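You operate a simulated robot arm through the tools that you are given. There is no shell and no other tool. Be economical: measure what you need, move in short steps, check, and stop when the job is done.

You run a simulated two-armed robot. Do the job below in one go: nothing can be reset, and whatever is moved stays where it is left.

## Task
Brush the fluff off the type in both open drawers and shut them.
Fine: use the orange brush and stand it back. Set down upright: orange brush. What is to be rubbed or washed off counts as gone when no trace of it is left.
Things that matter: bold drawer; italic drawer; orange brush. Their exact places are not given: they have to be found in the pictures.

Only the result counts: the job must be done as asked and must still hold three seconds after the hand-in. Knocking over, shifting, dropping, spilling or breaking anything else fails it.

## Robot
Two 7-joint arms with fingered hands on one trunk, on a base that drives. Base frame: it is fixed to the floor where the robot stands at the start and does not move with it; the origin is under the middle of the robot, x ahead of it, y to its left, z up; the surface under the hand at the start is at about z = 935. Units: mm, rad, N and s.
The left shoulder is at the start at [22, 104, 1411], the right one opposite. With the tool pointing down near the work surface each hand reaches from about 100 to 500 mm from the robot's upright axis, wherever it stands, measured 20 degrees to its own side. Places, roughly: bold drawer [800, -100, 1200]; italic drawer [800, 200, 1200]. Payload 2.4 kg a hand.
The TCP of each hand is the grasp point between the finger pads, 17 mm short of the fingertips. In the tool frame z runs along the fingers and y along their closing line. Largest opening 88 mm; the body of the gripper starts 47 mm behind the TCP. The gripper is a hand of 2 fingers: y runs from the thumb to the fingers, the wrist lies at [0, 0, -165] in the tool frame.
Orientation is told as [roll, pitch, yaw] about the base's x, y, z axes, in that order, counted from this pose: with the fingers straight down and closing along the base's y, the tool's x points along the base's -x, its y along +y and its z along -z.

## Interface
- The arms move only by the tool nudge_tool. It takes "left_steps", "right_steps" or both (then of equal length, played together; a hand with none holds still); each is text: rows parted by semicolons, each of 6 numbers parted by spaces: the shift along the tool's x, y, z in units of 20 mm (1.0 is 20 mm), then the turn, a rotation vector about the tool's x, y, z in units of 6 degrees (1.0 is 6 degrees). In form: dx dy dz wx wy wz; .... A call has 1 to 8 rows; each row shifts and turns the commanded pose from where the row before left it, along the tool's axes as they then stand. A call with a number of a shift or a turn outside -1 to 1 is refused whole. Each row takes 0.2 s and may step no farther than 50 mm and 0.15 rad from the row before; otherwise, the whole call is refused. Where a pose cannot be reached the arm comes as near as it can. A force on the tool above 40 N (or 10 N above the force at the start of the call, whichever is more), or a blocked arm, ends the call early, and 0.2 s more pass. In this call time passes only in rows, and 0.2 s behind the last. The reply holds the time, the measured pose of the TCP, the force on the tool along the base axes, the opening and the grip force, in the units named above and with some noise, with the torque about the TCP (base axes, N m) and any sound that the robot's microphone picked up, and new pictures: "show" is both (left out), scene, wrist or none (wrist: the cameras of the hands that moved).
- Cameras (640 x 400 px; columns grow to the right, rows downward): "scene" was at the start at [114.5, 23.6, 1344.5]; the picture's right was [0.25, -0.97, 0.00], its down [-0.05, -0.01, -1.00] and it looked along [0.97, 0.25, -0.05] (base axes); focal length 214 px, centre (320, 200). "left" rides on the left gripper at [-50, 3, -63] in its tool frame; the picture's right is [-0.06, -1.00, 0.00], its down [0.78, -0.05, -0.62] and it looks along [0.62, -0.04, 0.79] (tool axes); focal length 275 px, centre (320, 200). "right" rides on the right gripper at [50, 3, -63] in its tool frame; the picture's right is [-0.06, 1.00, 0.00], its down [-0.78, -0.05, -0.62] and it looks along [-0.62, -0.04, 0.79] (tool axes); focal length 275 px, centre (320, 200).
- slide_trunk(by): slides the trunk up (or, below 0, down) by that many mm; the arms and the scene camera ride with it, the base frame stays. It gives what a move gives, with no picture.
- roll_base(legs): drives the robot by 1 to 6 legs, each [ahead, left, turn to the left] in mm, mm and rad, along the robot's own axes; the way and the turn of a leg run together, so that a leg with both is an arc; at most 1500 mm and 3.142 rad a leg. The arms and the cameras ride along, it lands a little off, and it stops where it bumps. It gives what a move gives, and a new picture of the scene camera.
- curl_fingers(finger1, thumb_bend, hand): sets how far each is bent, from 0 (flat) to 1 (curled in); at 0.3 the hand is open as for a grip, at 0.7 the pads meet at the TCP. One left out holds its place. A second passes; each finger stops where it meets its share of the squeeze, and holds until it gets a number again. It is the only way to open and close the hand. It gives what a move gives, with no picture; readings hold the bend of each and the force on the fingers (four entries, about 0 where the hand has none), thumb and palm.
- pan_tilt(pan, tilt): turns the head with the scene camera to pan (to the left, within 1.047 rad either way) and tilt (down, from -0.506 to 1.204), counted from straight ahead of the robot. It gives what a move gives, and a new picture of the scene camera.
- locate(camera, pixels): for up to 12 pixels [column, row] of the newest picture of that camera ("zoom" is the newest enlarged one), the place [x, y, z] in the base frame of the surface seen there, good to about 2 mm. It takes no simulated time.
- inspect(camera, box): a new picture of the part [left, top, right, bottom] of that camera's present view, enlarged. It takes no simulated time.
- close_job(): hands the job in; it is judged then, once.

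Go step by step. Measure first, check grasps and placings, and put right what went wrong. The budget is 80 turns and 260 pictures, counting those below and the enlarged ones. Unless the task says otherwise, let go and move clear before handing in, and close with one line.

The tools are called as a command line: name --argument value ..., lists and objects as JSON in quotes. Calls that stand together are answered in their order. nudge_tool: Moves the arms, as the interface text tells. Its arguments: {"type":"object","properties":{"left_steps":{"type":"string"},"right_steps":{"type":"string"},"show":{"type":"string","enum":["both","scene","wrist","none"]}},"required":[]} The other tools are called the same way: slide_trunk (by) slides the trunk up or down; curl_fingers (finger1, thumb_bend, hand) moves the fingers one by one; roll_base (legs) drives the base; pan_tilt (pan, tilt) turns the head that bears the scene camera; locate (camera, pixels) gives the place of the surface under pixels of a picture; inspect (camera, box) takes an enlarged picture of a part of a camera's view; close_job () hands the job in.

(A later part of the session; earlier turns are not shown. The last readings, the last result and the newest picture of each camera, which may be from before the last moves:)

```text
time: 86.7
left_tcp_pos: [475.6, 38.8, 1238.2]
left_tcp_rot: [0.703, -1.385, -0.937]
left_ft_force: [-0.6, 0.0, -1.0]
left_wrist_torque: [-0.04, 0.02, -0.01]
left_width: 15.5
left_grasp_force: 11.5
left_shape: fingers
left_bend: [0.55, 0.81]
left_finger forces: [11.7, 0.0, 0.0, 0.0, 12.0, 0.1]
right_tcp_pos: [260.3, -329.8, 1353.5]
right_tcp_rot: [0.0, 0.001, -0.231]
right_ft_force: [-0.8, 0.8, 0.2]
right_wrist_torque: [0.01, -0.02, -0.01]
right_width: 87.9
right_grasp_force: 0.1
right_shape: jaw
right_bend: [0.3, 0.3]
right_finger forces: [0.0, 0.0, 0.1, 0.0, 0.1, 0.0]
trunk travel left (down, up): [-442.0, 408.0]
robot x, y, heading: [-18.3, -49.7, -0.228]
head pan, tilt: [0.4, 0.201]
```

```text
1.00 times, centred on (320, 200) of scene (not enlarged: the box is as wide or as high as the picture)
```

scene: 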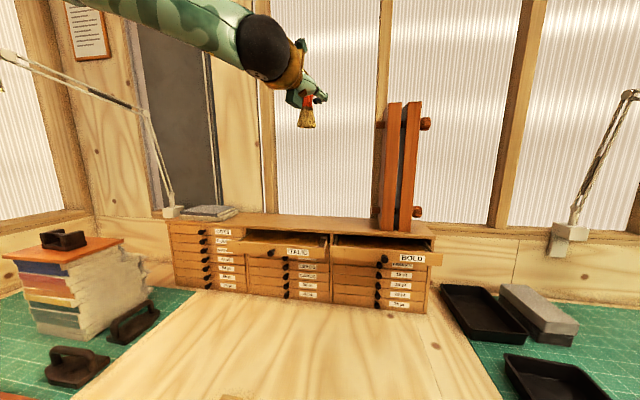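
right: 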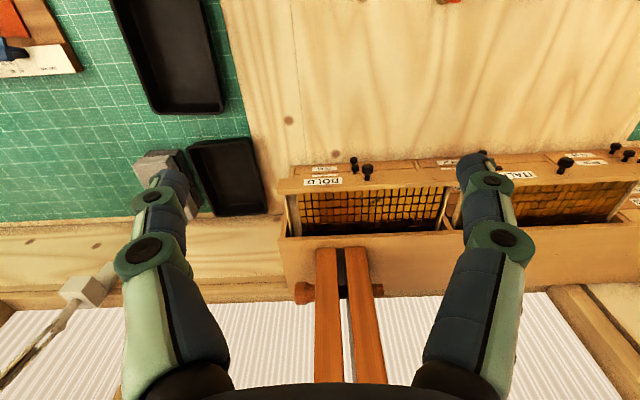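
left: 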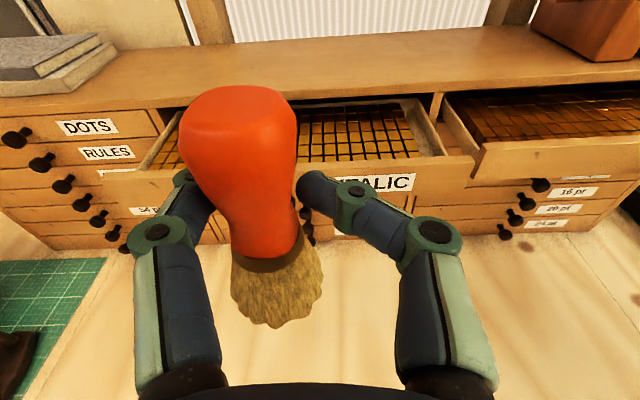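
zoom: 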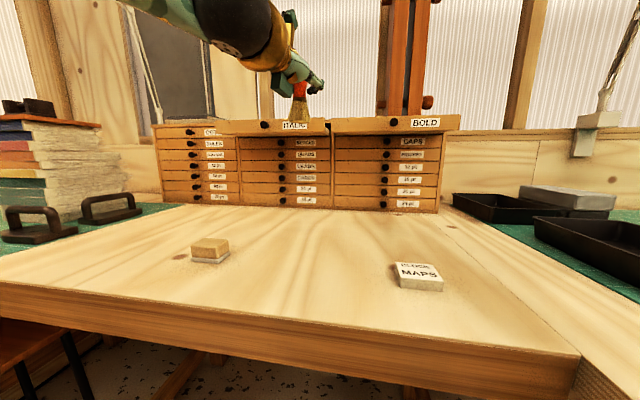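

Clear so far. I'll lower another 205 so the brush hangs about 40 mm above the bench, then check its tilt.

slide_trunk --by -205

pan_tilt --pan 0.4 --tilt 0.1

nudge_tool --left_steps "0 0 0 0 0 0" --show "wrist"

```text
time: 88.9
left_tcp_pos: [475.9, 39.5, 1033.6]
left_tcp_rot: [0.707, -1.384, -0.937]
left_ft_force: [0.6, 0.2, -0.1]
left_wrist_torque: [0.0, 0.02, -0.03]
left_width: 15.3
left_grasp_force: 11.6
left_shape: fingers
left_bend: [0.55, 0.81]
left_finger forces: [11.9, 0.1, 0.2, 0.0, 11.9, 0.0]
right_tcp_pos: [259.1, -330.0, 1148.6]
right_tcp_rot: [-0.002, 0.0, -0.231]
right_ft_force: [0.3, -0.1, 0.1]
right_wrist_torque: [-0.01, 0.02, -0.01]
right_width: 87.7
right_grasp_force: 0.0
right_shape: jaw
right_bend: [0.3, 0.3]
right_finger forces: [0.0, 0.0, 0.0, 0.0, 0.0, 0.0]
trunk travel left (down, up): [-237.0, 613.0]
robot x, y, heading: [-16.2, -53.1, -0.23]
head pan, tilt: [0.4, 0.201]
```

```text
time: 89.5
left_tcp_pos: [474.7, 39.6, 1032.8]
left_tcp_rot: [0.705, -1.384, -0.938]
left_ft_force: [0.4, -0.4, -1.0]
left_wrist_torque: [0.06, -0.03, 0.01]
left_width: 15.6
left_grasp_force: 12.1
left_shape: fingers
left_bend: [0.55, 0.81]
left_finger forces: [11.9, 0.0, 0.1, 0.1, 11.8, 0.0]
right_tcp_pos: [259.7, -329.1, 1148.6]
right_tcp_rot: [0.0, -0.002, -0.23]
right_ft_force: [0.3, -1.1, -0.3]
right_wrist_torque: [-0.01, -0.02, 0.0]
right_width: 87.6
right_grasp_force: 0.1
right_shape: jaw
right_bend: [0.3, 0.3]
right_finger forces: [0.0, 0.0, 0.1, 0.1, 0.0, 0.0]
trunk travel left (down, up): [-237.0, 613.0]
robot x, y, heading: [-21.0, -51.4, -0.228]
head pan, tilt: [0.4, 0.099]
```

scene: 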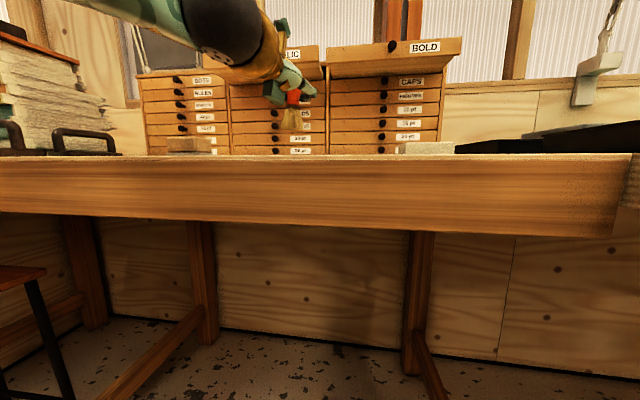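

```text
time: 90.0
left_tcp_pos: [475.8, 41.5, 1032.4]
left_tcp_rot: [0.704, -1.384, -0.936]
left_ft_force: [0.5, 0.0, -0.6]
left_wrist_torque: [-0.01, 0.0, -0.01]
left_width: 15.3
left_grasp_force: 11.8
left_shape: fingers
left_bend: [0.55, 0.81]
left_finger forces: [11.8, 0.0, 0.0, 0.0, 11.9, 0.0]
right_tcp_pos: [259.3, -329.4, 1147.8]
right_tcp_rot: [-0.001, 0.001, -0.229]
right_ft_force: [0.4, 0.3, -0.1]
right_wrist_torque: [0.0, 0.01, -0.02]
right_width: 87.8
right_grasp_force: 0.0
right_shape: jaw
right_bend: [0.3, 0.3]
right_finger forces: [0.0, 0.0, 0.0, 0.0, 0.0, 0.0]
trunk travel left (down, up): [-237.0, 613.0]
robot x, y, heading: [-17.5, -48.2, -0.226]
head pan, tilt: [0.4, 0.099]
```

left: 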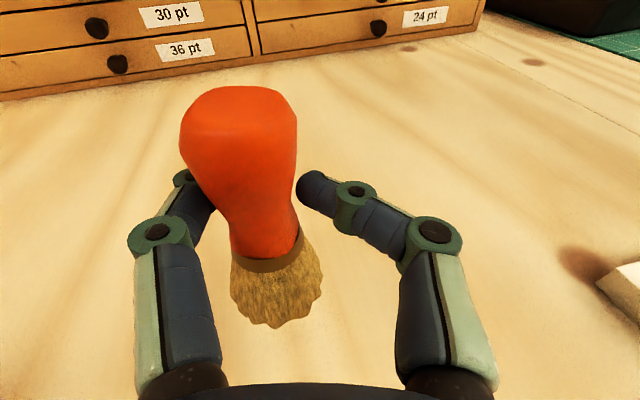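

inspect --camera "scene" --box '[250, 70, 350, 160]'

locate --camera "left" --pixels '[[240, 105], [240, 160], [185, 155], [296, 150], [232, 240], [297, 225], [235, 290], [320, 280], [275, 320], [270, 265]]'

```text
4.44 times, centred on (300, 115) of scene
```

zoom: 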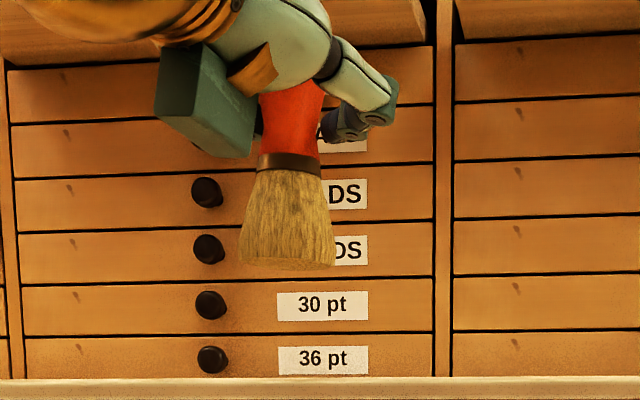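

```text
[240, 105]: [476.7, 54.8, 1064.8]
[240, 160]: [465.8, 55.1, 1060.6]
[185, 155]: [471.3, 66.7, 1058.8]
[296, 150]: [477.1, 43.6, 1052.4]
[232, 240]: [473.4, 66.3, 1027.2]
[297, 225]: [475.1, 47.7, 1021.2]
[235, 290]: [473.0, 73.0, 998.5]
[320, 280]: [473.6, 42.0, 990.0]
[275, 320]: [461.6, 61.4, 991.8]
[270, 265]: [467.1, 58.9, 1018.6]
```

The brush is within about 4° of vertical, with its base near y 57. I'll shift it 5 mm right and lower toward the bench.

nudge_tool --left_steps "0 -0.245 0.05 0 0 0;0.8 -0.1 0.12 0 0 0;0.8 -0.1 0.12 0 0 0" --show "wrist"

inspect --camera "scene" --box '[250, 80, 350, 170]'

```text
time: 90.8
left_tcp_pos: [475.7, 34.0, 1017.3]
left_tcp_rot: [0.709, -1.386, -0.939]
left_ft_force: [-0.3, -0.4, -0.3]
left_wrist_torque: [0.0, 0.05, -0.01]
left_width: 15.6
left_grasp_force: 11.6
left_shape: fingers
left_bend: [0.55, 0.81]
left_finger forces: [11.8, 0.0, 0.0, 0.0, 12.0, 0.0]
left hand out of reach, approached as far as the arm can: row 3
right_tcp_pos: [259.1, -329.3, 1147.6]
right_tcp_rot: [-0.001, -0.001, -0.231]
right_ft_force: [0.0, 0.0, -0.2]
right_wrist_torque: [0.01, 0.04, 0.01]
right_width: 87.8
right_grasp_force: 0.0
right_shape: jaw
right_bend: [0.3, 0.3]
right_finger forces: [0.0, 0.1, 0.0, 0.0, 0.0, 0.0]
trunk travel left (down, up): [-237.0, 613.0]
robot x, y, heading: [-18.3, -56.2, -0.227]
head pan, tilt: [0.4, 0.099]
```

left: 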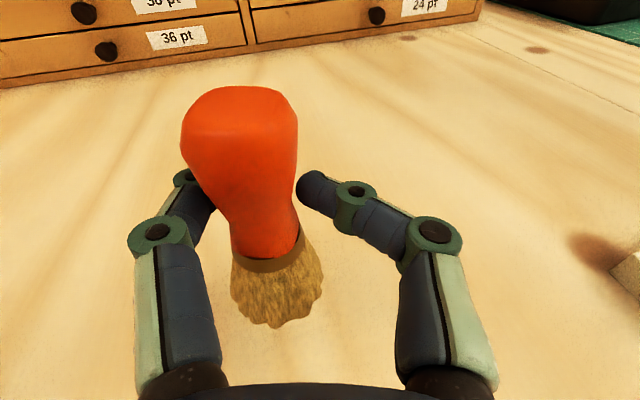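

```text
4.44 times, centred on (300, 125) of scene
```

zoom: 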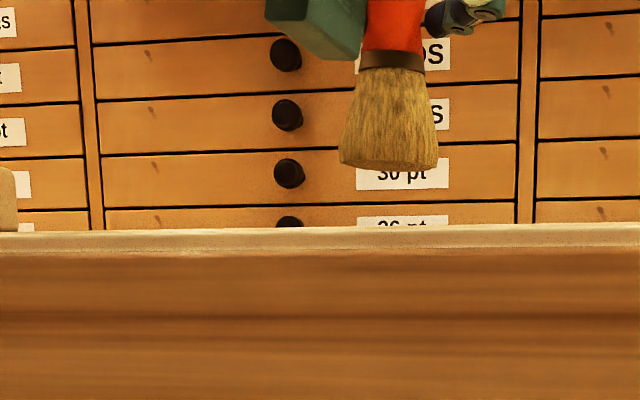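

The arm reached its lower limit at z 1017. I'll finish the descent with the trunk, first 20 mm and then small steps.

slide_trunk --by -19

inspect --camera "scene" --box '[250, 80, 350, 170]'

slide_trunk --by -4

inspect --camera "scene" --box '[250, 80, 350, 170]'

```text
time: 91.4
left_tcp_pos: [475.9, 35.5, 998.2]
left_tcp_rot: [0.703, -1.384, -0.937]
left_ft_force: [0.5, -0.2, -1.2]
left_wrist_torque: [-0.03, 0.01, 0.01]
left_width: 15.5
left_grasp_force: 12.1
left_shape: fingers
left_bend: [0.55, 0.81]
left_finger forces: [11.9, 0.0, 0.1, 0.1, 11.9, 0.1]
right_tcp_pos: [260.0, -329.2, 1129.6]
right_tcp_rot: [0.003, 0.001, -0.231]
right_ft_force: [-0.9, -0.3, 0.6]
right_wrist_torque: [0.02, 0.04, 0.02]
right_width: 87.9
right_grasp_force: 0.2
right_shape: jaw
right_bend: [0.3, 0.3]
right_finger forces: [0.1, 0.0, 0.0, 0.0, 0.1, 0.1]
trunk travel left (down, up): [-218.0, 632.0]
robot x, y, heading: [-19.9, -48.4, -0.227]
head pan, tilt: [0.4, 0.099]
```

```text
4.44 times, centred on (300, 125) of scene
```

zoom: 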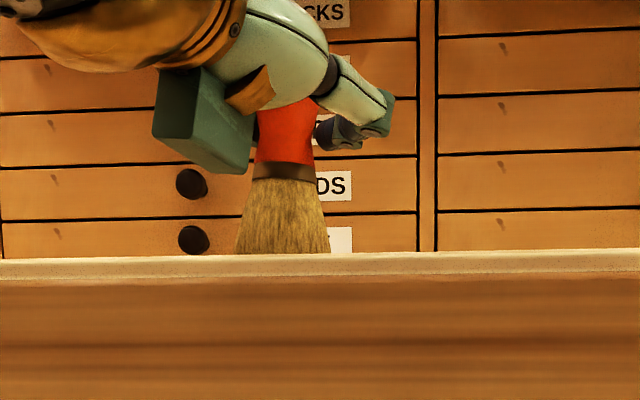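

```text
time: 91.9
left_tcp_pos: [475.6, 35.0, 992.5]
left_tcp_rot: [0.701, -1.385, -0.933]
left_ft_force: [0.2, -0.9, -0.8]
left_wrist_torque: [-0.01, -0.02, -0.01]
left_width: 15.6
left_grasp_force: 11.4
left_shape: fingers
left_bend: [0.55, 0.81]
left_finger forces: [11.9, 0.0, 0.1, 0.0, 12.0, 0.0]
right_tcp_pos: [259.9, -329.6, 1125.6]
right_tcp_rot: [0.003, 0.0, -0.23]
right_ft_force: [-0.2, -0.2, 0.0]
right_wrist_torque: [-0.01, 0.02, 0.03]
right_width: 87.7
right_grasp_force: 0.0
right_shape: jaw
right_bend: [0.3, 0.3]
right_finger forces: [0.0, 0.0, 0.1, 0.0, 0.0, 0.0]
trunk travel left (down, up): [-214.0, 636.0]
robot x, y, heading: [-16.1, -52.6, -0.229]
head pan, tilt: [0.4, 0.099]
```

```text
4.44 times, centred on (300, 125) of scene
```

zoom: 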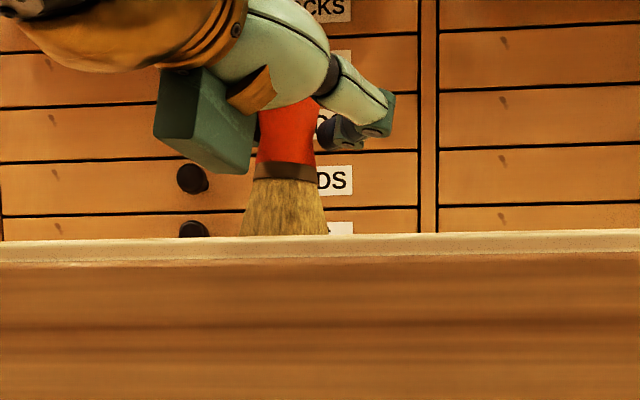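

No contact yet. I'll take finer steps.

slide_trunk --by -2

slide_trunk --by -1.5

```text
time: 92.5
left_tcp_pos: [475.0, 35.6, 991.5]
left_tcp_rot: [0.706, -1.384, -0.936]
left_ft_force: [1.0, 0.2, -0.6]
left_wrist_torque: [-0.02, 0.0, 0.01]
left_width: 15.7
left_grasp_force: 11.9
left_shape: fingers
left_bend: [0.55, 0.81]
left_finger forces: [11.9, 0.1, 0.1, 0.0, 11.9, 0.1]
right_tcp_pos: [259.9, -328.7, 1124.2]
right_tcp_rot: [-0.003, 0.0, -0.23]
right_ft_force: [0.1, 0.2, 0.3]
right_wrist_torque: [0.02, -0.02, -0.01]
right_width: 88.0
right_grasp_force: 0.1
right_shape: jaw
right_bend: [0.3, 0.3]
right_finger forces: [0.1, 0.0, 0.1, 0.0, 0.1, 0.0]
trunk travel left (down, up): [-212.0, 638.0]
robot x, y, heading: [-20.5, -54.4, -0.229]
head pan, tilt: [0.4, 0.099]
```

```text
time: 93.0
left_tcp_pos: [475.4, 34.9, 990.1]
left_tcp_rot: [0.705, -1.384, -0.936]
left_ft_force: [-0.1, 0.4, 0.3]
left_wrist_torque: [-0.01, 0.01, 0.03]
left_width: 15.7
left_grasp_force: 12.3
left_shape: fingers
left_bend: [0.55, 0.81]
left_finger forces: [11.9, 0.0, 0.0, 0.0, 11.9, 0.0]
right_tcp_pos: [260.4, -329.7, 1123.1]
right_tcp_rot: [0.001, 0.001, -0.231]
right_ft_force: [0.4, 0.3, 0.6]
right_wrist_torque: [0.04, 0.01, -0.01]
right_width: 87.9
right_grasp_force: 0.0
right_shape: jaw
right_bend: [0.3, 0.3]
right_finger forces: [0.0, 0.0, 0.0, 0.0, 0.0, 0.0]
trunk travel left (down, up): [-210.0, 639.0]
robot x, y, heading: [-16.2, -52.1, -0.228]
head pan, tilt: [0.4, 0.099]
```

Contact is just starting. I'll go 1 mm more, then release gently in two stages.

slide_trunk --by -1

curl_fingers --hand "left" --finger1 0.5 --thumb_bend 0.74

inspect --camera "left" --box '[0, 0, 640, 400]'

```text
time: 93.5
left_tcp_pos: [475.5, 35.0, 989.2]
left_tcp_rot: [0.704, -1.384, -0.937]
left_ft_force: [0.2, 0.6, -0.7]
left_wrist_torque: [0.02, 0.0, 0.03]
left_width: 15.7
left_grasp_force: 11.9
left_shape: fingers
left_bend: [0.55, 0.81]
left_finger forces: [11.9, 0.0, 0.0, 0.0, 11.9, 0.1]
right_tcp_pos: [258.4, -329.4, 1120.7]
right_tcp_rot: [0.0, 0.0, -0.23]
right_ft_force: [-0.8, 0.0, 0.5]
right_wrist_torque: [-0.03, -0.03, -0.02]
right_width: 87.7
right_grasp_force: 0.1
right_shape: jaw
right_bend: [0.3, 0.3]
right_finger forces: [0.0, 0.1, 0.1, 0.0, 0.0, 0.1]
trunk travel left (down, up): [-209.0, 640.0]
robot x, y, heading: [-17.4, -50.9, -0.231]
head pan, tilt: [0.4, 0.099]
```

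```text
time: 94.5
left_tcp_pos: [475.8, 34.7, 988.9]
left_tcp_rot: [0.704, -1.384, -0.936]
left_ft_force: [0.1, 0.2, -0.1]
left_wrist_torque: [0.0, 0.01, 0.03]
left_width: 18.8
left_grasp_force: 1.5
left_shape: fingers
left_bend: [0.47, 0.73]
left_finger forces: [1.4, 0.1, 0.0, 0.0, 1.4, 0.0]
right_tcp_pos: [260.2, -329.3, 1121.7]
right_tcp_rot: [-0.001, 0.0, -0.232]
right_ft_force: [0.6, -0.6, 0.1]
right_wrist_torque: [-0.02, 0.0, 0.02]
right_width: 87.8
right_grasp_force: 0.0
right_shape: jaw
right_bend: [0.3, 0.3]
right_finger forces: [0.0, 0.0, 0.0, 0.1, 0.1, 0.1]
trunk travel left (down, up): [-209.0, 640.0]
robot x, y, heading: [-19.7, -50.0, -0.223]
head pan, tilt: [0.4, 0.099]
```

```text
1.00 times, centred on (320, 200) of left (not enlarged: the box is as wide or as high as the picture)
```

zoom: 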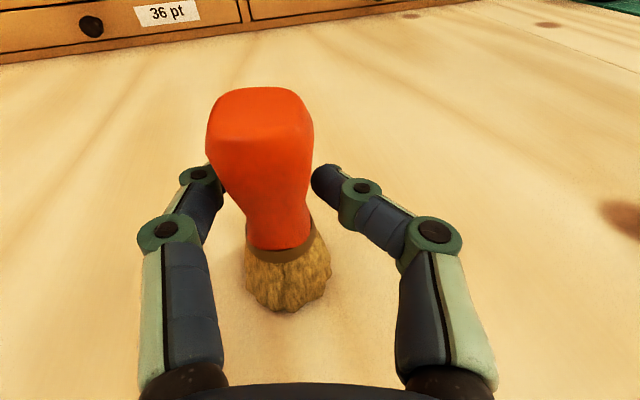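

The brush is standing with the grip nearly off. I'll open fully.

curl_fingers --hand "left" --finger1 0.25 --thumb_bend 0.25

inspect --camera "left" --box '[0, 0, 640, 400]'

inspect --camera "scene" --box '[250, 80, 350, 170]'

```text
time: 95.5
left_tcp_pos: [475.2, 35.6, 988.1]
left_tcp_rot: [0.702, -1.383, -0.938]
left_ft_force: [0.0, -0.2, 0.2]
left_wrist_torque: [0.0, -0.01, 0.03]
left_width: 90.7
left_grasp_force: 0.2
left_shape: fingers
left_bend: [0.25, 0.25]
left_finger forces: [0.1, 0.0, 0.0, 0.0, 0.1, 0.1]
right_tcp_pos: [259.5, -329.0, 1121.6]
right_tcp_rot: [0.0, 0.002, -0.231]
right_ft_force: [0.1, 0.8, 0.6]
right_wrist_torque: [0.0, -0.03, -0.01]
right_width: 87.5
right_grasp_force: 0.2
right_shape: jaw
right_bend: [0.3, 0.3]
right_finger forces: [0.0, 0.0, 0.0, 0.0, 0.0, 0.0]
trunk travel left (down, up): [-209.0, 640.0]
robot x, y, heading: [-19.0, -52.8, -0.224]
head pan, tilt: [0.4, 0.099]
```

```text
1.00 times, centred on (320, 200) of left (not enlarged: the box is as wide or as high as the picture)
```

zoom: 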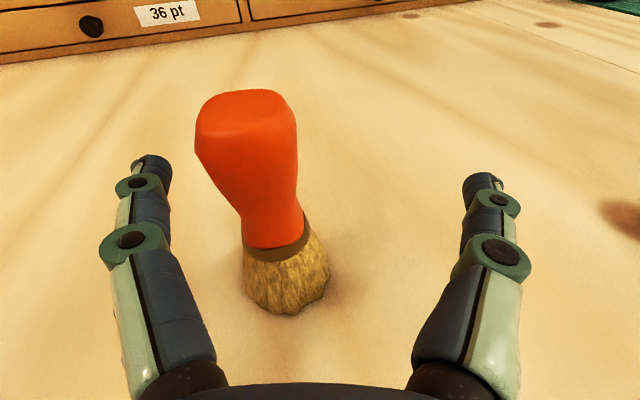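

```text
4.44 times, centred on (300, 125) of scene
```

zoom: 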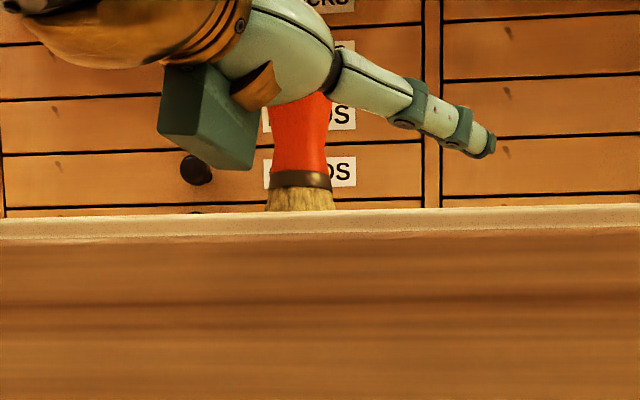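

The brush is upright and free. I'll back the hand straight out.

nudge_tool --left_steps "0 0 -1 0 0 0;0 0 -1 0 0 0;0 0 -1 0 0 0;0 0 -1 0 0 0" --show "wrist"

```text
time: 96.5
left_tcp_pos: [446.3, 50.1, 1011.2]
left_tcp_rot: [0.7, -1.384, -0.931]
left_ft_force: [-0.8, 0.9, -0.8]
left_wrist_torque: [0.02, 0.02, -0.03]
left_width: 90.6
left_grasp_force: 0.0
left_shape: fingers
left_bend: [0.25, 0.25]
left_finger forces: [0.0, 0.1, 0.0, 0.0, 0.0, 0.0]
left hand out of reach, approached as far as the arm can: row 2, 3, 4
right_tcp_pos: [260.7, -329.9, 1122.1]
right_tcp_rot: [-0.001, -0.001, -0.229]
right_ft_force: [-0.3, 0.0, -0.6]
right_wrist_torque: [0.0, 0.0, 0.01]
right_width: 87.8
right_grasp_force: 0.0
right_shape: jaw
right_bend: [0.3, 0.3]
right_finger forces: [0.0, 0.0, 0.0, 0.0, 0.0, 0.1]
trunk travel left (down, up): [-209.0, 640.0]
robot x, y, heading: [-19.5, -52.1, -0.229]
head pan, tilt: [0.4, 0.099]
```

left: 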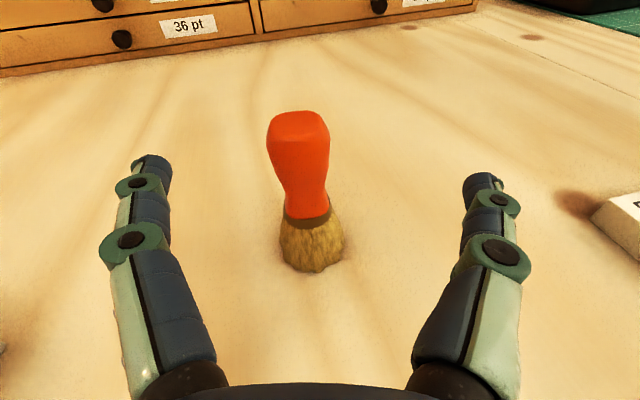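

The brush stands upright and the hand is clear of it. I'll raise the trunk, straighten the heading and close both hands into pushing fists.

slide_trunk --by 245

roll_base --legs '[[0, 0, 0.228], [20, 0, 0]]'

curl_fingers --hand "left" --finger1 0.7 --thumb_bend 0.7

curl_fingers --hand "right" --finger1 0.7 --thumb_bend 0.7

nudge_tool --right_steps "-1 0 0 0 0 0;-1 0 0 0 0 0;-1 0 0 0 0 0;-1 0 0 0 0 0;0 0 0 0 -1 0;0 0 0 0 -1 0;0 0 0 0 -1 0;0 0 0 0 -1 0" --show "none"

nudge_tool --right_steps "0 0 0 0 -1 0;0 0 0 0 -1 0;0 0 0 0 -1 0;0 0 0 0 -1 0;0 0 0 0 -1 0;0 0 0 0 -1 0;0 0 0 0 -1 0;0 0 0 0 -1 0" --show "scene"

```text
time: 99.0
left_tcp_pos: [446.1, 49.2, 1258.5]
left_tcp_rot: [0.704, -1.385, -0.936]
left_ft_force: [-0.4, 0.7, -0.1]
left_wrist_torque: [-0.02, 0.04, -0.01]
left_width: 90.6
left_grasp_force: 0.0
left_shape: fingers
left_bend: [0.25, 0.25]
left_finger forces: [0.0, 0.0, 0.0, 0.0, 0.1, 0.0]
right_tcp_pos: [258.3, -329.5, 1366.4]
right_tcp_rot: [0.0, -0.002, -0.23]
right_ft_force: [0.1, 0.2, 0.9]
right_wrist_torque: [-0.03, -0.01, 0.0]
right_width: 87.9
right_grasp_force: 0.1
right_shape: jaw
right_bend: [0.3, 0.3]
right_finger forces: [0.0, 0.0, 0.0, 0.0, 0.0, 0.0]
trunk travel left (down, up): [-454.0, 395.0]
robot x, y, heading: [-17.9, -51.8, -0.229]
head pan, tilt: [0.4, 0.099]
```

```text
time: 100.6
left_tcp_pos: [433.0, 151.5, 1256.5]
left_tcp_rot: [0.701, -1.384, -0.702]
left_ft_force: [0.1, 0.3, -0.6]
left_wrist_torque: [0.01, 0.01, 0.02]
left_width: 90.7
left_grasp_force: 0.1
left_shape: fingers
left_bend: [0.25, 0.25]
left_finger forces: [0.0, 0.0, 0.0, 0.0, 0.1, 0.0]
right_tcp_pos: [335.6, -258.7, 1365.9]
right_tcp_rot: [0.0, 0.001, -0.002]
right_ft_force: [-1.0, -0.7, 0.4]
right_wrist_torque: [0.0, 0.02, 0.01]
right_width: 88.0
right_grasp_force: 0.0
right_shape: jaw
right_bend: [0.3, 0.3]
right_finger forces: [0.0, 0.0, 0.0, 0.0, 0.1, 0.0]
trunk travel left (down, up): [-454.0, 395.0]
robot x, y, heading: [3.6, -53.0, -0.002]
head pan, tilt: [0.4, 0.099]
```

scene: 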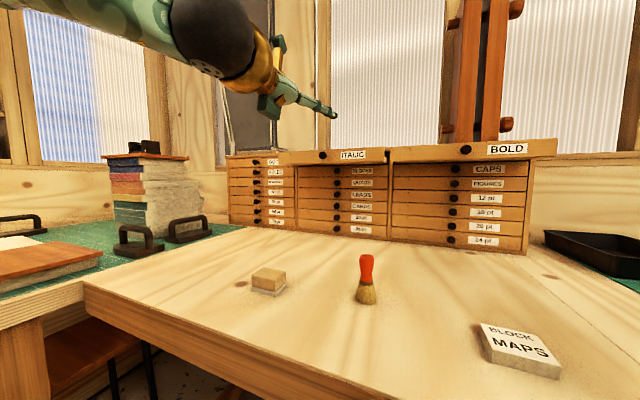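

```text
time: 101.6
left_tcp_pos: [430.4, 151.9, 1256.8]
left_tcp_rot: [0.704, -1.384, -0.708]
left_ft_force: [0.3, -1.4, 0.3]
left_wrist_torque: [0.03, -0.01, 0.02]
left_width: 0.0
left_grasp_force: 0.0
left_shape: fingers
left_bend: [0.7, 0.7]
left_finger forces: [0.0, 0.1, 0.1, 0.0, 0.1, 0.0]
right_tcp_pos: [335.7, -260.0, 1365.4]
right_tcp_rot: [0.001, 0.001, -0.001]
right_ft_force: [-0.6, -0.6, 0.1]
right_wrist_torque: [0.02, -0.01, 0.0]
right_width: 88.0
right_grasp_force: 0.1
right_shape: jaw
right_bend: [0.3, 0.3]
right_finger forces: [0.2, 0.0, 0.1, 0.0, 0.1, 0.0]
trunk travel left (down, up): [-454.0, 395.0]
robot x, y, heading: [-0.1, -54.1, -0.001]
head pan, tilt: [0.4, 0.099]
```

```text
time: 102.6
left_tcp_pos: [431.7, 151.5, 1257.6]
left_tcp_rot: [0.705, -1.382, -0.706]
left_ft_force: [0.5, 0.0, 0.1]
left_wrist_torque: [-0.02, -0.02, 0.01]
left_width: 0.3
left_grasp_force: 0.0
left_shape: fingers
left_bend: [0.7, 0.7]
left_finger forces: [0.0, 0.1, 0.1, 0.0, 0.0, 0.0]
right_tcp_pos: [335.1, -259.9, 1366.1]
right_tcp_rot: [0.0, 0.0, -0.003]
right_ft_force: [0.0, -0.1, 0.8]
right_wrist_torque: [0.01, -0.05, 0.0]
right_width: 0.1
right_grasp_force: 0.0
right_shape: fingers
right_bend: [0.7, 0.7]
right_finger forces: [0.0, 0.0, 0.0, 0.1, 0.0, 0.0]
trunk travel left (down, up): [-454.0, 395.0]
robot x, y, heading: [2.2, -50.1, 0.002]
head pan, tilt: [0.4, 0.099]
```

```text
time: 104.4
left_tcp_pos: [432.5, 151.6, 1257.4]
left_tcp_rot: [0.704, -1.383, -0.709]
left_ft_force: [0.8, -0.1, -0.8]
left_wrist_torque: [0.02, -0.03, 0.02]
left_width: 0.1
left_grasp_force: 0.0
left_shape: fingers
left_bend: [0.7, 0.7]
left_finger forces: [0.0, 0.0, 0.1, 0.1, 0.0, 0.0]
right_tcp_pos: [415.5, -260.5, 1366.4]
right_tcp_rot: [0.0, -0.421, -0.005]
right_ft_force: [0.1, -0.6, 0.7]
right_wrist_torque: [0.01, 0.01, -0.01]
right_width: 0.1
right_grasp_force: 0.0
right_shape: fingers
right_bend: [0.7, 0.7]
right_finger forces: [0.0, 0.0, 0.0, 0.0, 0.0, 0.0]
trunk travel left (down, up): [-454.0, 395.0]
robot x, y, heading: [1.1, -50.0, 0.001]
head pan, tilt: [0.4, 0.099]
```

```text
time: 106.2
left_tcp_pos: [431.6, 151.7, 1257.0]
left_tcp_rot: [0.704, -1.383, -0.706]
left_ft_force: [-0.2, 0.2, 0.7]
left_wrist_torque: [0.01, 0.0, 0.04]
left_width: 0.1
left_grasp_force: 0.0
left_shape: fingers
left_bend: [0.7, 0.7]
left_finger forces: [0.1, 0.0, 0.1, 0.1, 0.1, 0.0]
right_tcp_pos: [415.7, -260.0, 1365.6]
right_tcp_rot: [0.004, -1.26, -0.006]
right_ft_force: [-0.2, 0.2, -0.9]
right_wrist_torque: [0.0, 0.0, -0.01]
right_width: 0.0
right_grasp_force: 0.0
right_shape: fingers
right_bend: [0.7, 0.7]
right_finger forces: [0.0, 0.0, 0.0, 0.0, 0.0, 0.0]
trunk travel left (down, up): [-454.0, 395.0]
robot x, y, heading: [-0.7, -52.0, 0.003]
head pan, tilt: [0.4, 0.099]
```

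scene: 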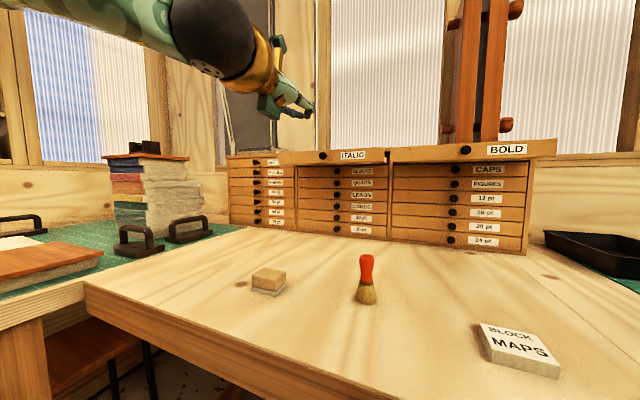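

The brush stands well at (365,280). I'll bring both fists down to drawer-front height.

nudge_tool --left_steps "0.13 -0.03 0.65 0 0 0;0.13 -0.03 0.65 0 0 0;0.13 -0.03 0.65 0 0 0;0.13 -0.03 0.65 0 0 0;0.13 -0.03 0.65 0 0 0;0.13 -0.03 0.65 0 0 0;0.13 -0.03 0.65 0 0 0;0.13 -0.03 0.65 0 0 0" --right_steps "0.85 0 0.273 0 0 0;0.85 0 0.273 0 0 0;0.85 0 0.273 0 0 0;0.85 0 0.273 0 0 0;0.85 0 0.273 0 0 0;0.85 0 0.273 0 0 0;0.85 0 0.273 0 0 0;0.85 0 0.273 0 0 0" --show "none"

nudge_tool --left_steps "-0.152 0 0.988 0 0 0;-0.152 0 0.988 0 0 0;0 0 0 0 0 0;0 0 0 0 0 0;0 0 0 0 0 0;0 0 0 0 0 0;0 0 0 0 0 0;0 0 0 0 0 0" --right_steps "-0.306 0 0.952 0 0 0;-0.306 0 0.952 0 0 0;-0.306 0 0.952 0 0 0;-0.306 0 0.952 0 0 0;-0.306 0 0.952 0 0 0;-0.306 0 0.952 0 0 0;-0.306 0 0.952 0 0 0;-0.306 0 0.952 0 0 0" --show "scene"

```text
time: 108.0
left_tcp_pos: [532.1, 150.9, 1231.7]
left_tcp_rot: [0.683, -1.378, -0.687]
left_ft_force: [-0.2, -0.6, -0.1]
left_wrist_torque: [-0.04, -0.02, 0.0]
left_width: 0.0
left_grasp_force: 0.0
left_shape: fingers
left_bend: [0.7, 0.7]
left_finger forces: [0.0, 0.1, 0.1, 0.1, 0.0, 0.0]
left hand out of reach, approached as far as the arm can: row 7, 8
right_tcp_pos: [415.0, -259.6, 1221.8]
right_tcp_rot: [0.003, -1.257, -0.006]
right_ft_force: [1.2, 0.9, 0.2]
right_wrist_torque: [0.01, 0.02, -0.01]
right_width: 0.1
right_grasp_force: 0.1
right_shape: fingers
right_bend: [0.7, 0.7]
right_finger forces: [0.0, 0.1, 0.1, 0.1, 0.0, 0.0]
trunk travel left (down, up): [-454.0, 395.0]
robot x, y, heading: [4.0, -50.2, -0.005]
head pan, tilt: [0.4, 0.099]
```

```text
time: 109.8
left_tcp_pos: [571.9, 150.6, 1231.8]
left_tcp_rot: [0.696, -1.383, -0.7]
left_ft_force: [-0.5, 0.7, 0.9]
left_wrist_torque: [-0.01, -0.04, -0.04]
left_width: 0.0
left_grasp_force: 0.0
left_shape: fingers
left_bend: [0.7, 0.7]
left_finger forces: [0.0, 0.0, 0.0, 0.0, 0.1, 0.0]
right_tcp_pos: [575.3, -259.3, 1221.7]
right_tcp_rot: [0.002, -1.256, -0.002]
right_ft_force: [-0.1, -0.8, -1.0]
right_wrist_torque: [-0.01, 0.03, 0.0]
right_width: 0.0
right_grasp_force: 0.1
right_shape: fingers
right_bend: [0.7, 0.7]
right_finger forces: [0.1, 0.0, 0.0, 0.0, 0.1, 0.1]
trunk travel left (down, up): [-454.0, 395.0]
robot x, y, heading: [3.3, -50.2, -0.003]
head pan, tilt: [0.4, 0.099]
```

scene: 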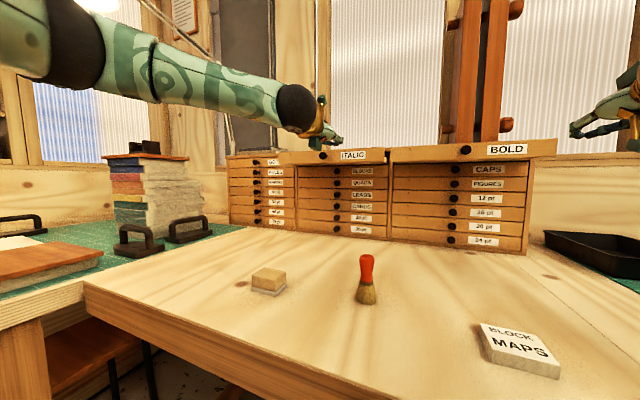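

Both fists are level with the drawers at x≈573. I'll lower the trunk 12 mm, bring the right fist up and in, and extend both arms.

slide_trunk --by -12

nudge_tool --left_steps "-0.152 0 0.988 0 0 0;-0.152 0 0.988 0 0 0;-0.076 0 0.49 0 0 0;0 0 0 0 0 0" --right_steps "-0.6 0.8 0.3 0 0 0;-0.6 0.8 0.6 0 0 0;-0.306 0.4 0.9 0 0 0;-0.22 0 0.67 0 0 0" --show "none"

roll_base --legs '[[85, 0, 0]]'

inspect --camera "left" --box '[0, 0, 640, 400]'

inspect --camera "right" --box '[0, 0, 640, 400]'

```text
time: 110.4
left_tcp_pos: [572.1, 150.4, 1221.1]
left_tcp_rot: [0.699, -1.382, -0.703]
left_ft_force: [-0.4, -0.4, 0.9]
left_wrist_torque: [0.0, -0.02, -0.01]
left_width: 0.0
left_grasp_force: 0.2
left_shape: fingers
left_bend: [0.7, 0.7]
left_finger forces: [0.0, 0.1, 0.0, 0.0, 0.0, 0.0]
right_tcp_pos: [575.0, -259.6, 1210.9]
right_tcp_rot: [-0.001, -1.255, -0.002]
right_ft_force: [-0.3, -0.1, -1.0]
right_wrist_torque: [0.01, -0.01, 0.01]
right_width: 0.0
right_grasp_force: 0.1
right_shape: fingers
right_bend: [0.7, 0.7]
right_finger forces: [0.1, 0.0, 0.0, 0.0, 0.0, 0.0]
trunk travel left (down, up): [-442.0, 407.0]
robot x, y, heading: [2.4, -51.9, -0.002]
head pan, tilt: [0.4, 0.099]
```

```text
time: 111.4
left_tcp_pos: [623.0, 148.8, 1221.7]
left_tcp_rot: [0.696, -1.382, -0.701]
left_ft_force: [-0.6, 0.1, 0.7]
left_wrist_torque: [0.02, 0.01, 0.0]
left_width: 0.0
left_grasp_force: 0.0
left_shape: fingers
left_bend: [0.7, 0.7]
left_finger forces: [0.0, 0.1, 0.1, 0.0, 0.0, 0.1]
right_tcp_pos: [633.4, -219.3, 1228.2]
right_tcp_rot: [0.001, -1.257, -0.004]
right_ft_force: [0.1, -0.3, 0.4]
right_wrist_torque: [0.02, -0.02, -0.03]
right_width: 0.0
right_grasp_force: 0.0
right_shape: fingers
right_bend: [0.7, 0.7]
right_finger forces: [0.1, 0.0, 0.0, 0.1, 0.0, 0.0]
trunk travel left (down, up): [-442.0, 407.0]
robot x, y, heading: [0.9, -50.9, 0.002]
head pan, tilt: [0.4, 0.099]
```

```text
time: 112.5
left_tcp_pos: [708.2, 149.8, 1220.5]
left_tcp_rot: [0.697, -1.383, -0.701]
left_ft_force: [-0.5, 0.3, -0.2]
left_wrist_torque: [0.01, -0.01, -0.02]
left_width: 0.1
left_grasp_force: 0.0
left_shape: fingers
left_bend: [0.7, 0.7]
left_finger forces: [0.0, 0.0, 0.0, 0.0, 0.0, 0.1]
right_tcp_pos: [719.9, -220.5, 1227.4]
right_tcp_rot: [0.002, -1.257, -0.007]
right_ft_force: [0.1, -0.2, 0.2]
right_wrist_torque: [0.03, 0.02, 0.01]
right_width: 0.0
right_grasp_force: 0.1
right_shape: fingers
right_bend: [0.7, 0.7]
right_finger forces: [0.1, 0.0, 0.1, 0.1, 0.1, 0.0]
trunk travel left (down, up): [-442.0, 407.0]
robot x, y, heading: [84.7, -52.4, -0.002]
head pan, tilt: [0.4, 0.099]
```

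scene: 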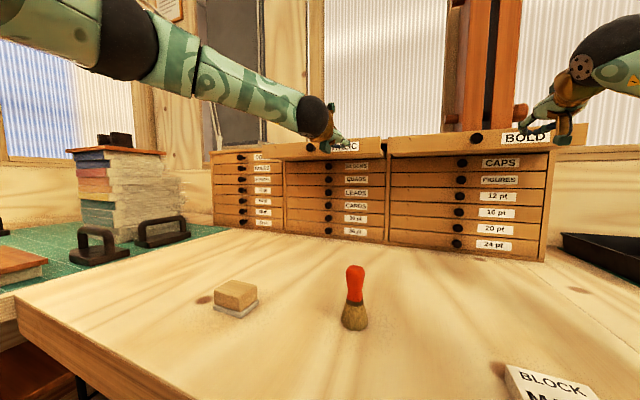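

```text
1.00 times, centred on (320, 200) of left (not enlarged: the box is as wide or as high as the picture)
```

zoom: 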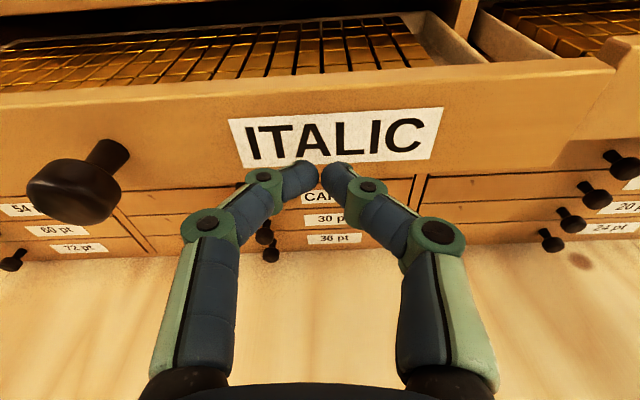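

```text
1.00 times, centred on (320, 200) of right (not enlarged: the box is as wide or as high as the picture)
```

zoom: 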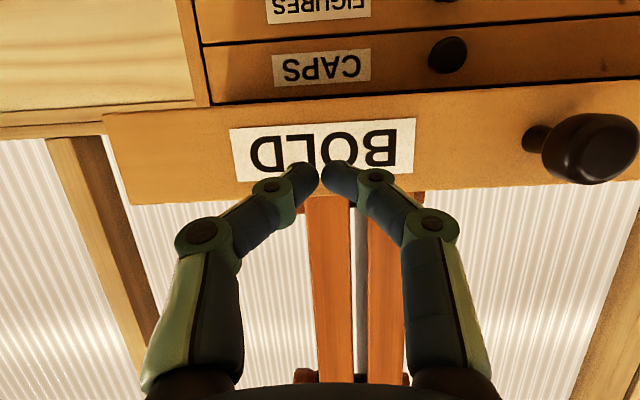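

Both fists sit at the drawer labels. I'll measure the closed-front plane and start pushing with the base.

locate --camera "scene" --pixels '[[500, 163], [240, 160], [265, 157], [430, 192], [440, 150], [525, 160]]'

roll_base --legs '[[70, 0, 0]]'

```text
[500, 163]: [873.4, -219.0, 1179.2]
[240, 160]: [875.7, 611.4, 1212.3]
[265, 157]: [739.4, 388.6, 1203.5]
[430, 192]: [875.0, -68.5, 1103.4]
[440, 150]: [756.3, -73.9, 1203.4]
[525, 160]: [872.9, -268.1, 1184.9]
```

```text
time: 113.5
left_tcp_pos: [778.4, 149.2, 1220.0]
left_tcp_rot: [0.695, -1.382, -0.701]
left_ft_force: [0.4, 0.5, 0.1]
left_wrist_torque: [0.03, 0.03, 0.02]
left_width: 0.1
left_grasp_force: 0.1
left_shape: fingers
left_bend: [0.7, 0.7]
left_finger forces: [0.0, 0.0, 0.0, 0.0, 0.0, 0.0]
right_tcp_pos: [789.8, -219.7, 1227.2]
right_tcp_rot: [0.002, -1.256, -0.005]
right_ft_force: [1.3, 0.6, -0.7]
right_wrist_torque: [0.03, 0.0, 0.0]
right_width: 0.0
right_grasp_force: 0.0
right_shape: fingers
right_bend: [0.7, 0.7]
right_finger forces: [0.0, 0.0, 0.0, 0.0, 0.0, 0.1]
trunk travel left (down, up): [-442.0, 407.0]
robot x, y, heading: [159.7, -50.1, 0.003]
head pan, tilt: [0.4, 0.099]
```

scene: 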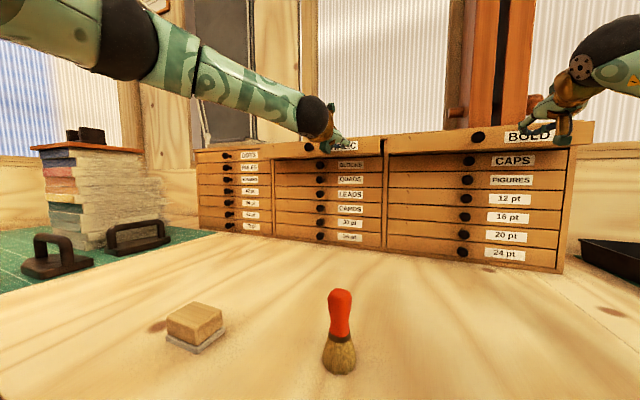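

Both drawers are sliding in, and the closed plane is x≈874. I'll drive another 58 mm.

roll_base --legs '[[58, 0, 0]]'

inspect --camera "left" --box '[0, 0, 640, 400]'

inspect --camera "right" --box '[0, 0, 640, 400]'

```text
time: 114.5
left_tcp_pos: [837.4, 149.9, 1220.4]
left_tcp_rot: [0.695, -1.381, -0.696]
left_ft_force: [-0.8, 0.2, 0.1]
left_wrist_torque: [-0.02, 0.04, 0.0]
left_width: 0.0
left_grasp_force: 0.1
left_shape: fingers
left_bend: [0.7, 0.7]
left_finger forces: [0.0, 0.0, 0.1, 0.1, 0.0, 0.0]
right_tcp_pos: [850.3, -217.5, 1227.2]
right_tcp_rot: [0.002, -1.255, -0.002]
right_ft_force: [0.0, -0.5, -0.2]
right_wrist_torque: [0.01, 0.0, -0.03]
right_width: 0.0
right_grasp_force: 0.0
right_shape: fingers
right_bend: [0.7, 0.7]
right_finger forces: [0.1, 0.0, 0.0, 0.0, 0.0, 0.0]
trunk travel left (down, up): [-442.0, 407.0]
robot x, y, heading: [217.7, -48.1, 0.004]
head pan, tilt: [0.4, 0.099]
```

scene: 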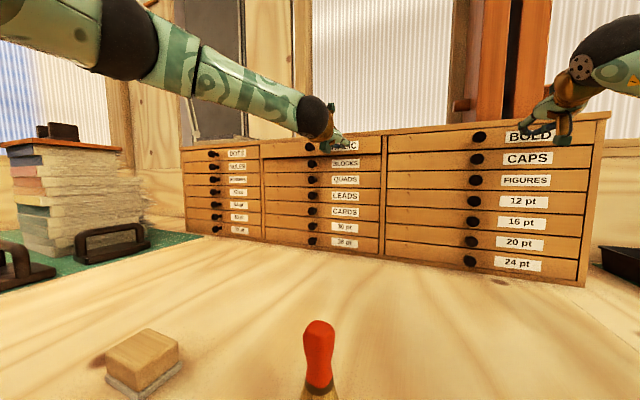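

```text
1.00 times, centred on (320, 200) of left (not enlarged: the box is as wide or as high as the picture)
```

zoom: 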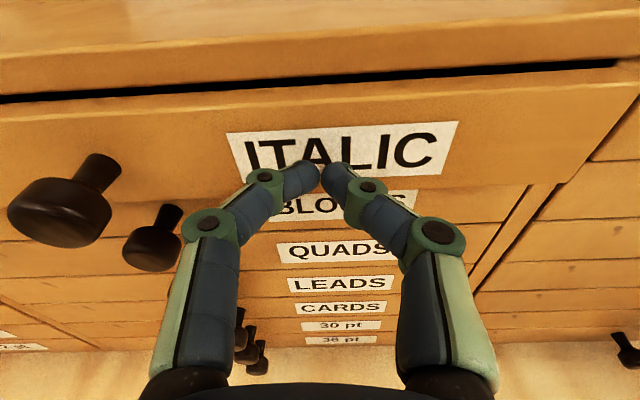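

```text
1.00 times, centred on (320, 200) of right (not enlarged: the box is as wide or as high as the picture)
```

zoom: 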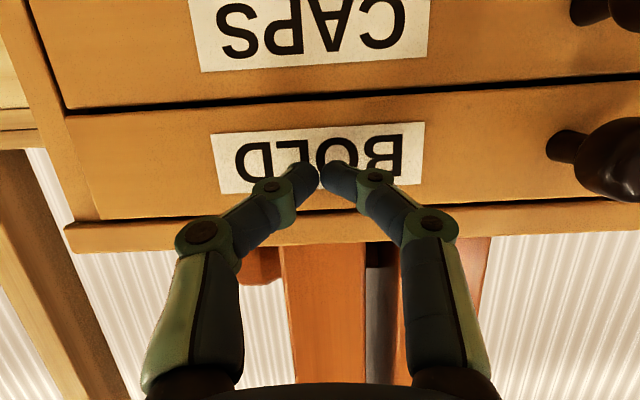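

Almost shut: BOLD is nearly flush and ITALIC about 12–15 mm proud. I'll finish with the arms in small steps.

nudge_tool --left_steps "-0.061 0 0.4 0 0 0;-0.061 0 0.4 0 0 0;-0.03 0 0.2 0 0 0" --right_steps "-0.06 0 0.19 0 0 0;-0.06 0 0.19 0 0 0;0 0 0 0 0 0" --show "scene"

inspect --camera "left" --box '[0, 0, 640, 400]'

locate --camera "zoom" --pixels '[[150, 110], [500, 110], [150, 60], [590, 200], [560, 250], [200, 180]]'

locate --camera "scene" --pixels '[[430, 138], [490, 140], [430, 160], [280, 148], [300, 165], [220, 153], [590, 135], [500, 178]]'

```text
time: 115.3
left_tcp_pos: [855.9, 151.4, 1221.5]
left_tcp_rot: [0.701, -1.384, -0.701]
left_ft_force: [-1.1, -0.4, 1.0]
left_wrist_torque: [0.0, 0.04, -0.03]
left_width: 0.0
left_grasp_force: 1.0
left_shape: fingers
left_bend: [0.7, 0.7]
left_finger forces: [0.7, 0.0, 0.0, 0.0, 1.1, 0.1]
right_tcp_pos: [857.0, -218.4, 1228.1]
right_tcp_rot: [0.001, -1.257, -0.003]
right_ft_force: [-1.2, -0.4, -0.8]
right_wrist_torque: [0.01, 0.03, -0.03]
right_width: 0.0
right_grasp_force: 0.6
right_shape: fingers
right_bend: [0.7, 0.7]
right_finger forces: [0.1, 0.0, 0.1, 0.0, 1.0, 0.0]
trunk travel left (down, up): [-442.0, 407.0]
robot x, y, heading: [216.1, -53.6, 0.005]
head pan, tilt: [0.4, 0.099]
```

scene: 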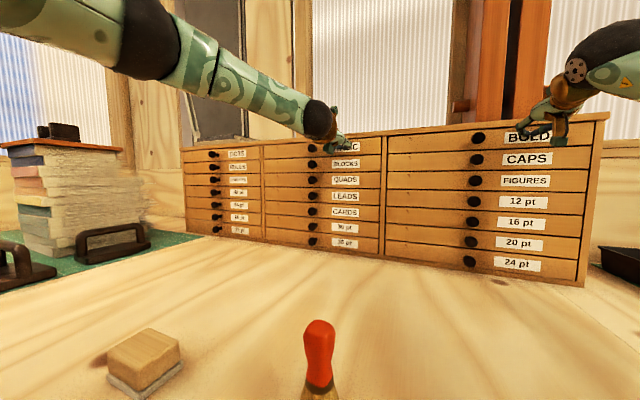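

```text
1.00 times, centred on (320, 200) of left (not enlarged: the box is as wide or as high as the picture)
```

zoom: 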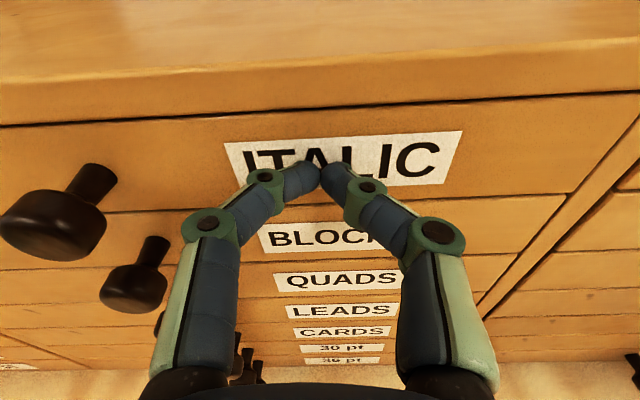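

```text
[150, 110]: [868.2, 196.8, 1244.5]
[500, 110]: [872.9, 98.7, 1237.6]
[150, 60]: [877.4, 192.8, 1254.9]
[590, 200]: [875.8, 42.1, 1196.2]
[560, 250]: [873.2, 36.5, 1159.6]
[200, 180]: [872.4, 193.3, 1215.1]
```

```text
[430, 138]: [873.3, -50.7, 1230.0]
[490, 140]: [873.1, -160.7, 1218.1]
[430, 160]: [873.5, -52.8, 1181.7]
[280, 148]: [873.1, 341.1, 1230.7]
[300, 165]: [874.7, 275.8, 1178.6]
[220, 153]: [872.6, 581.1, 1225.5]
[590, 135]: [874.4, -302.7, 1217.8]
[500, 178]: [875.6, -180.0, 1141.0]
```

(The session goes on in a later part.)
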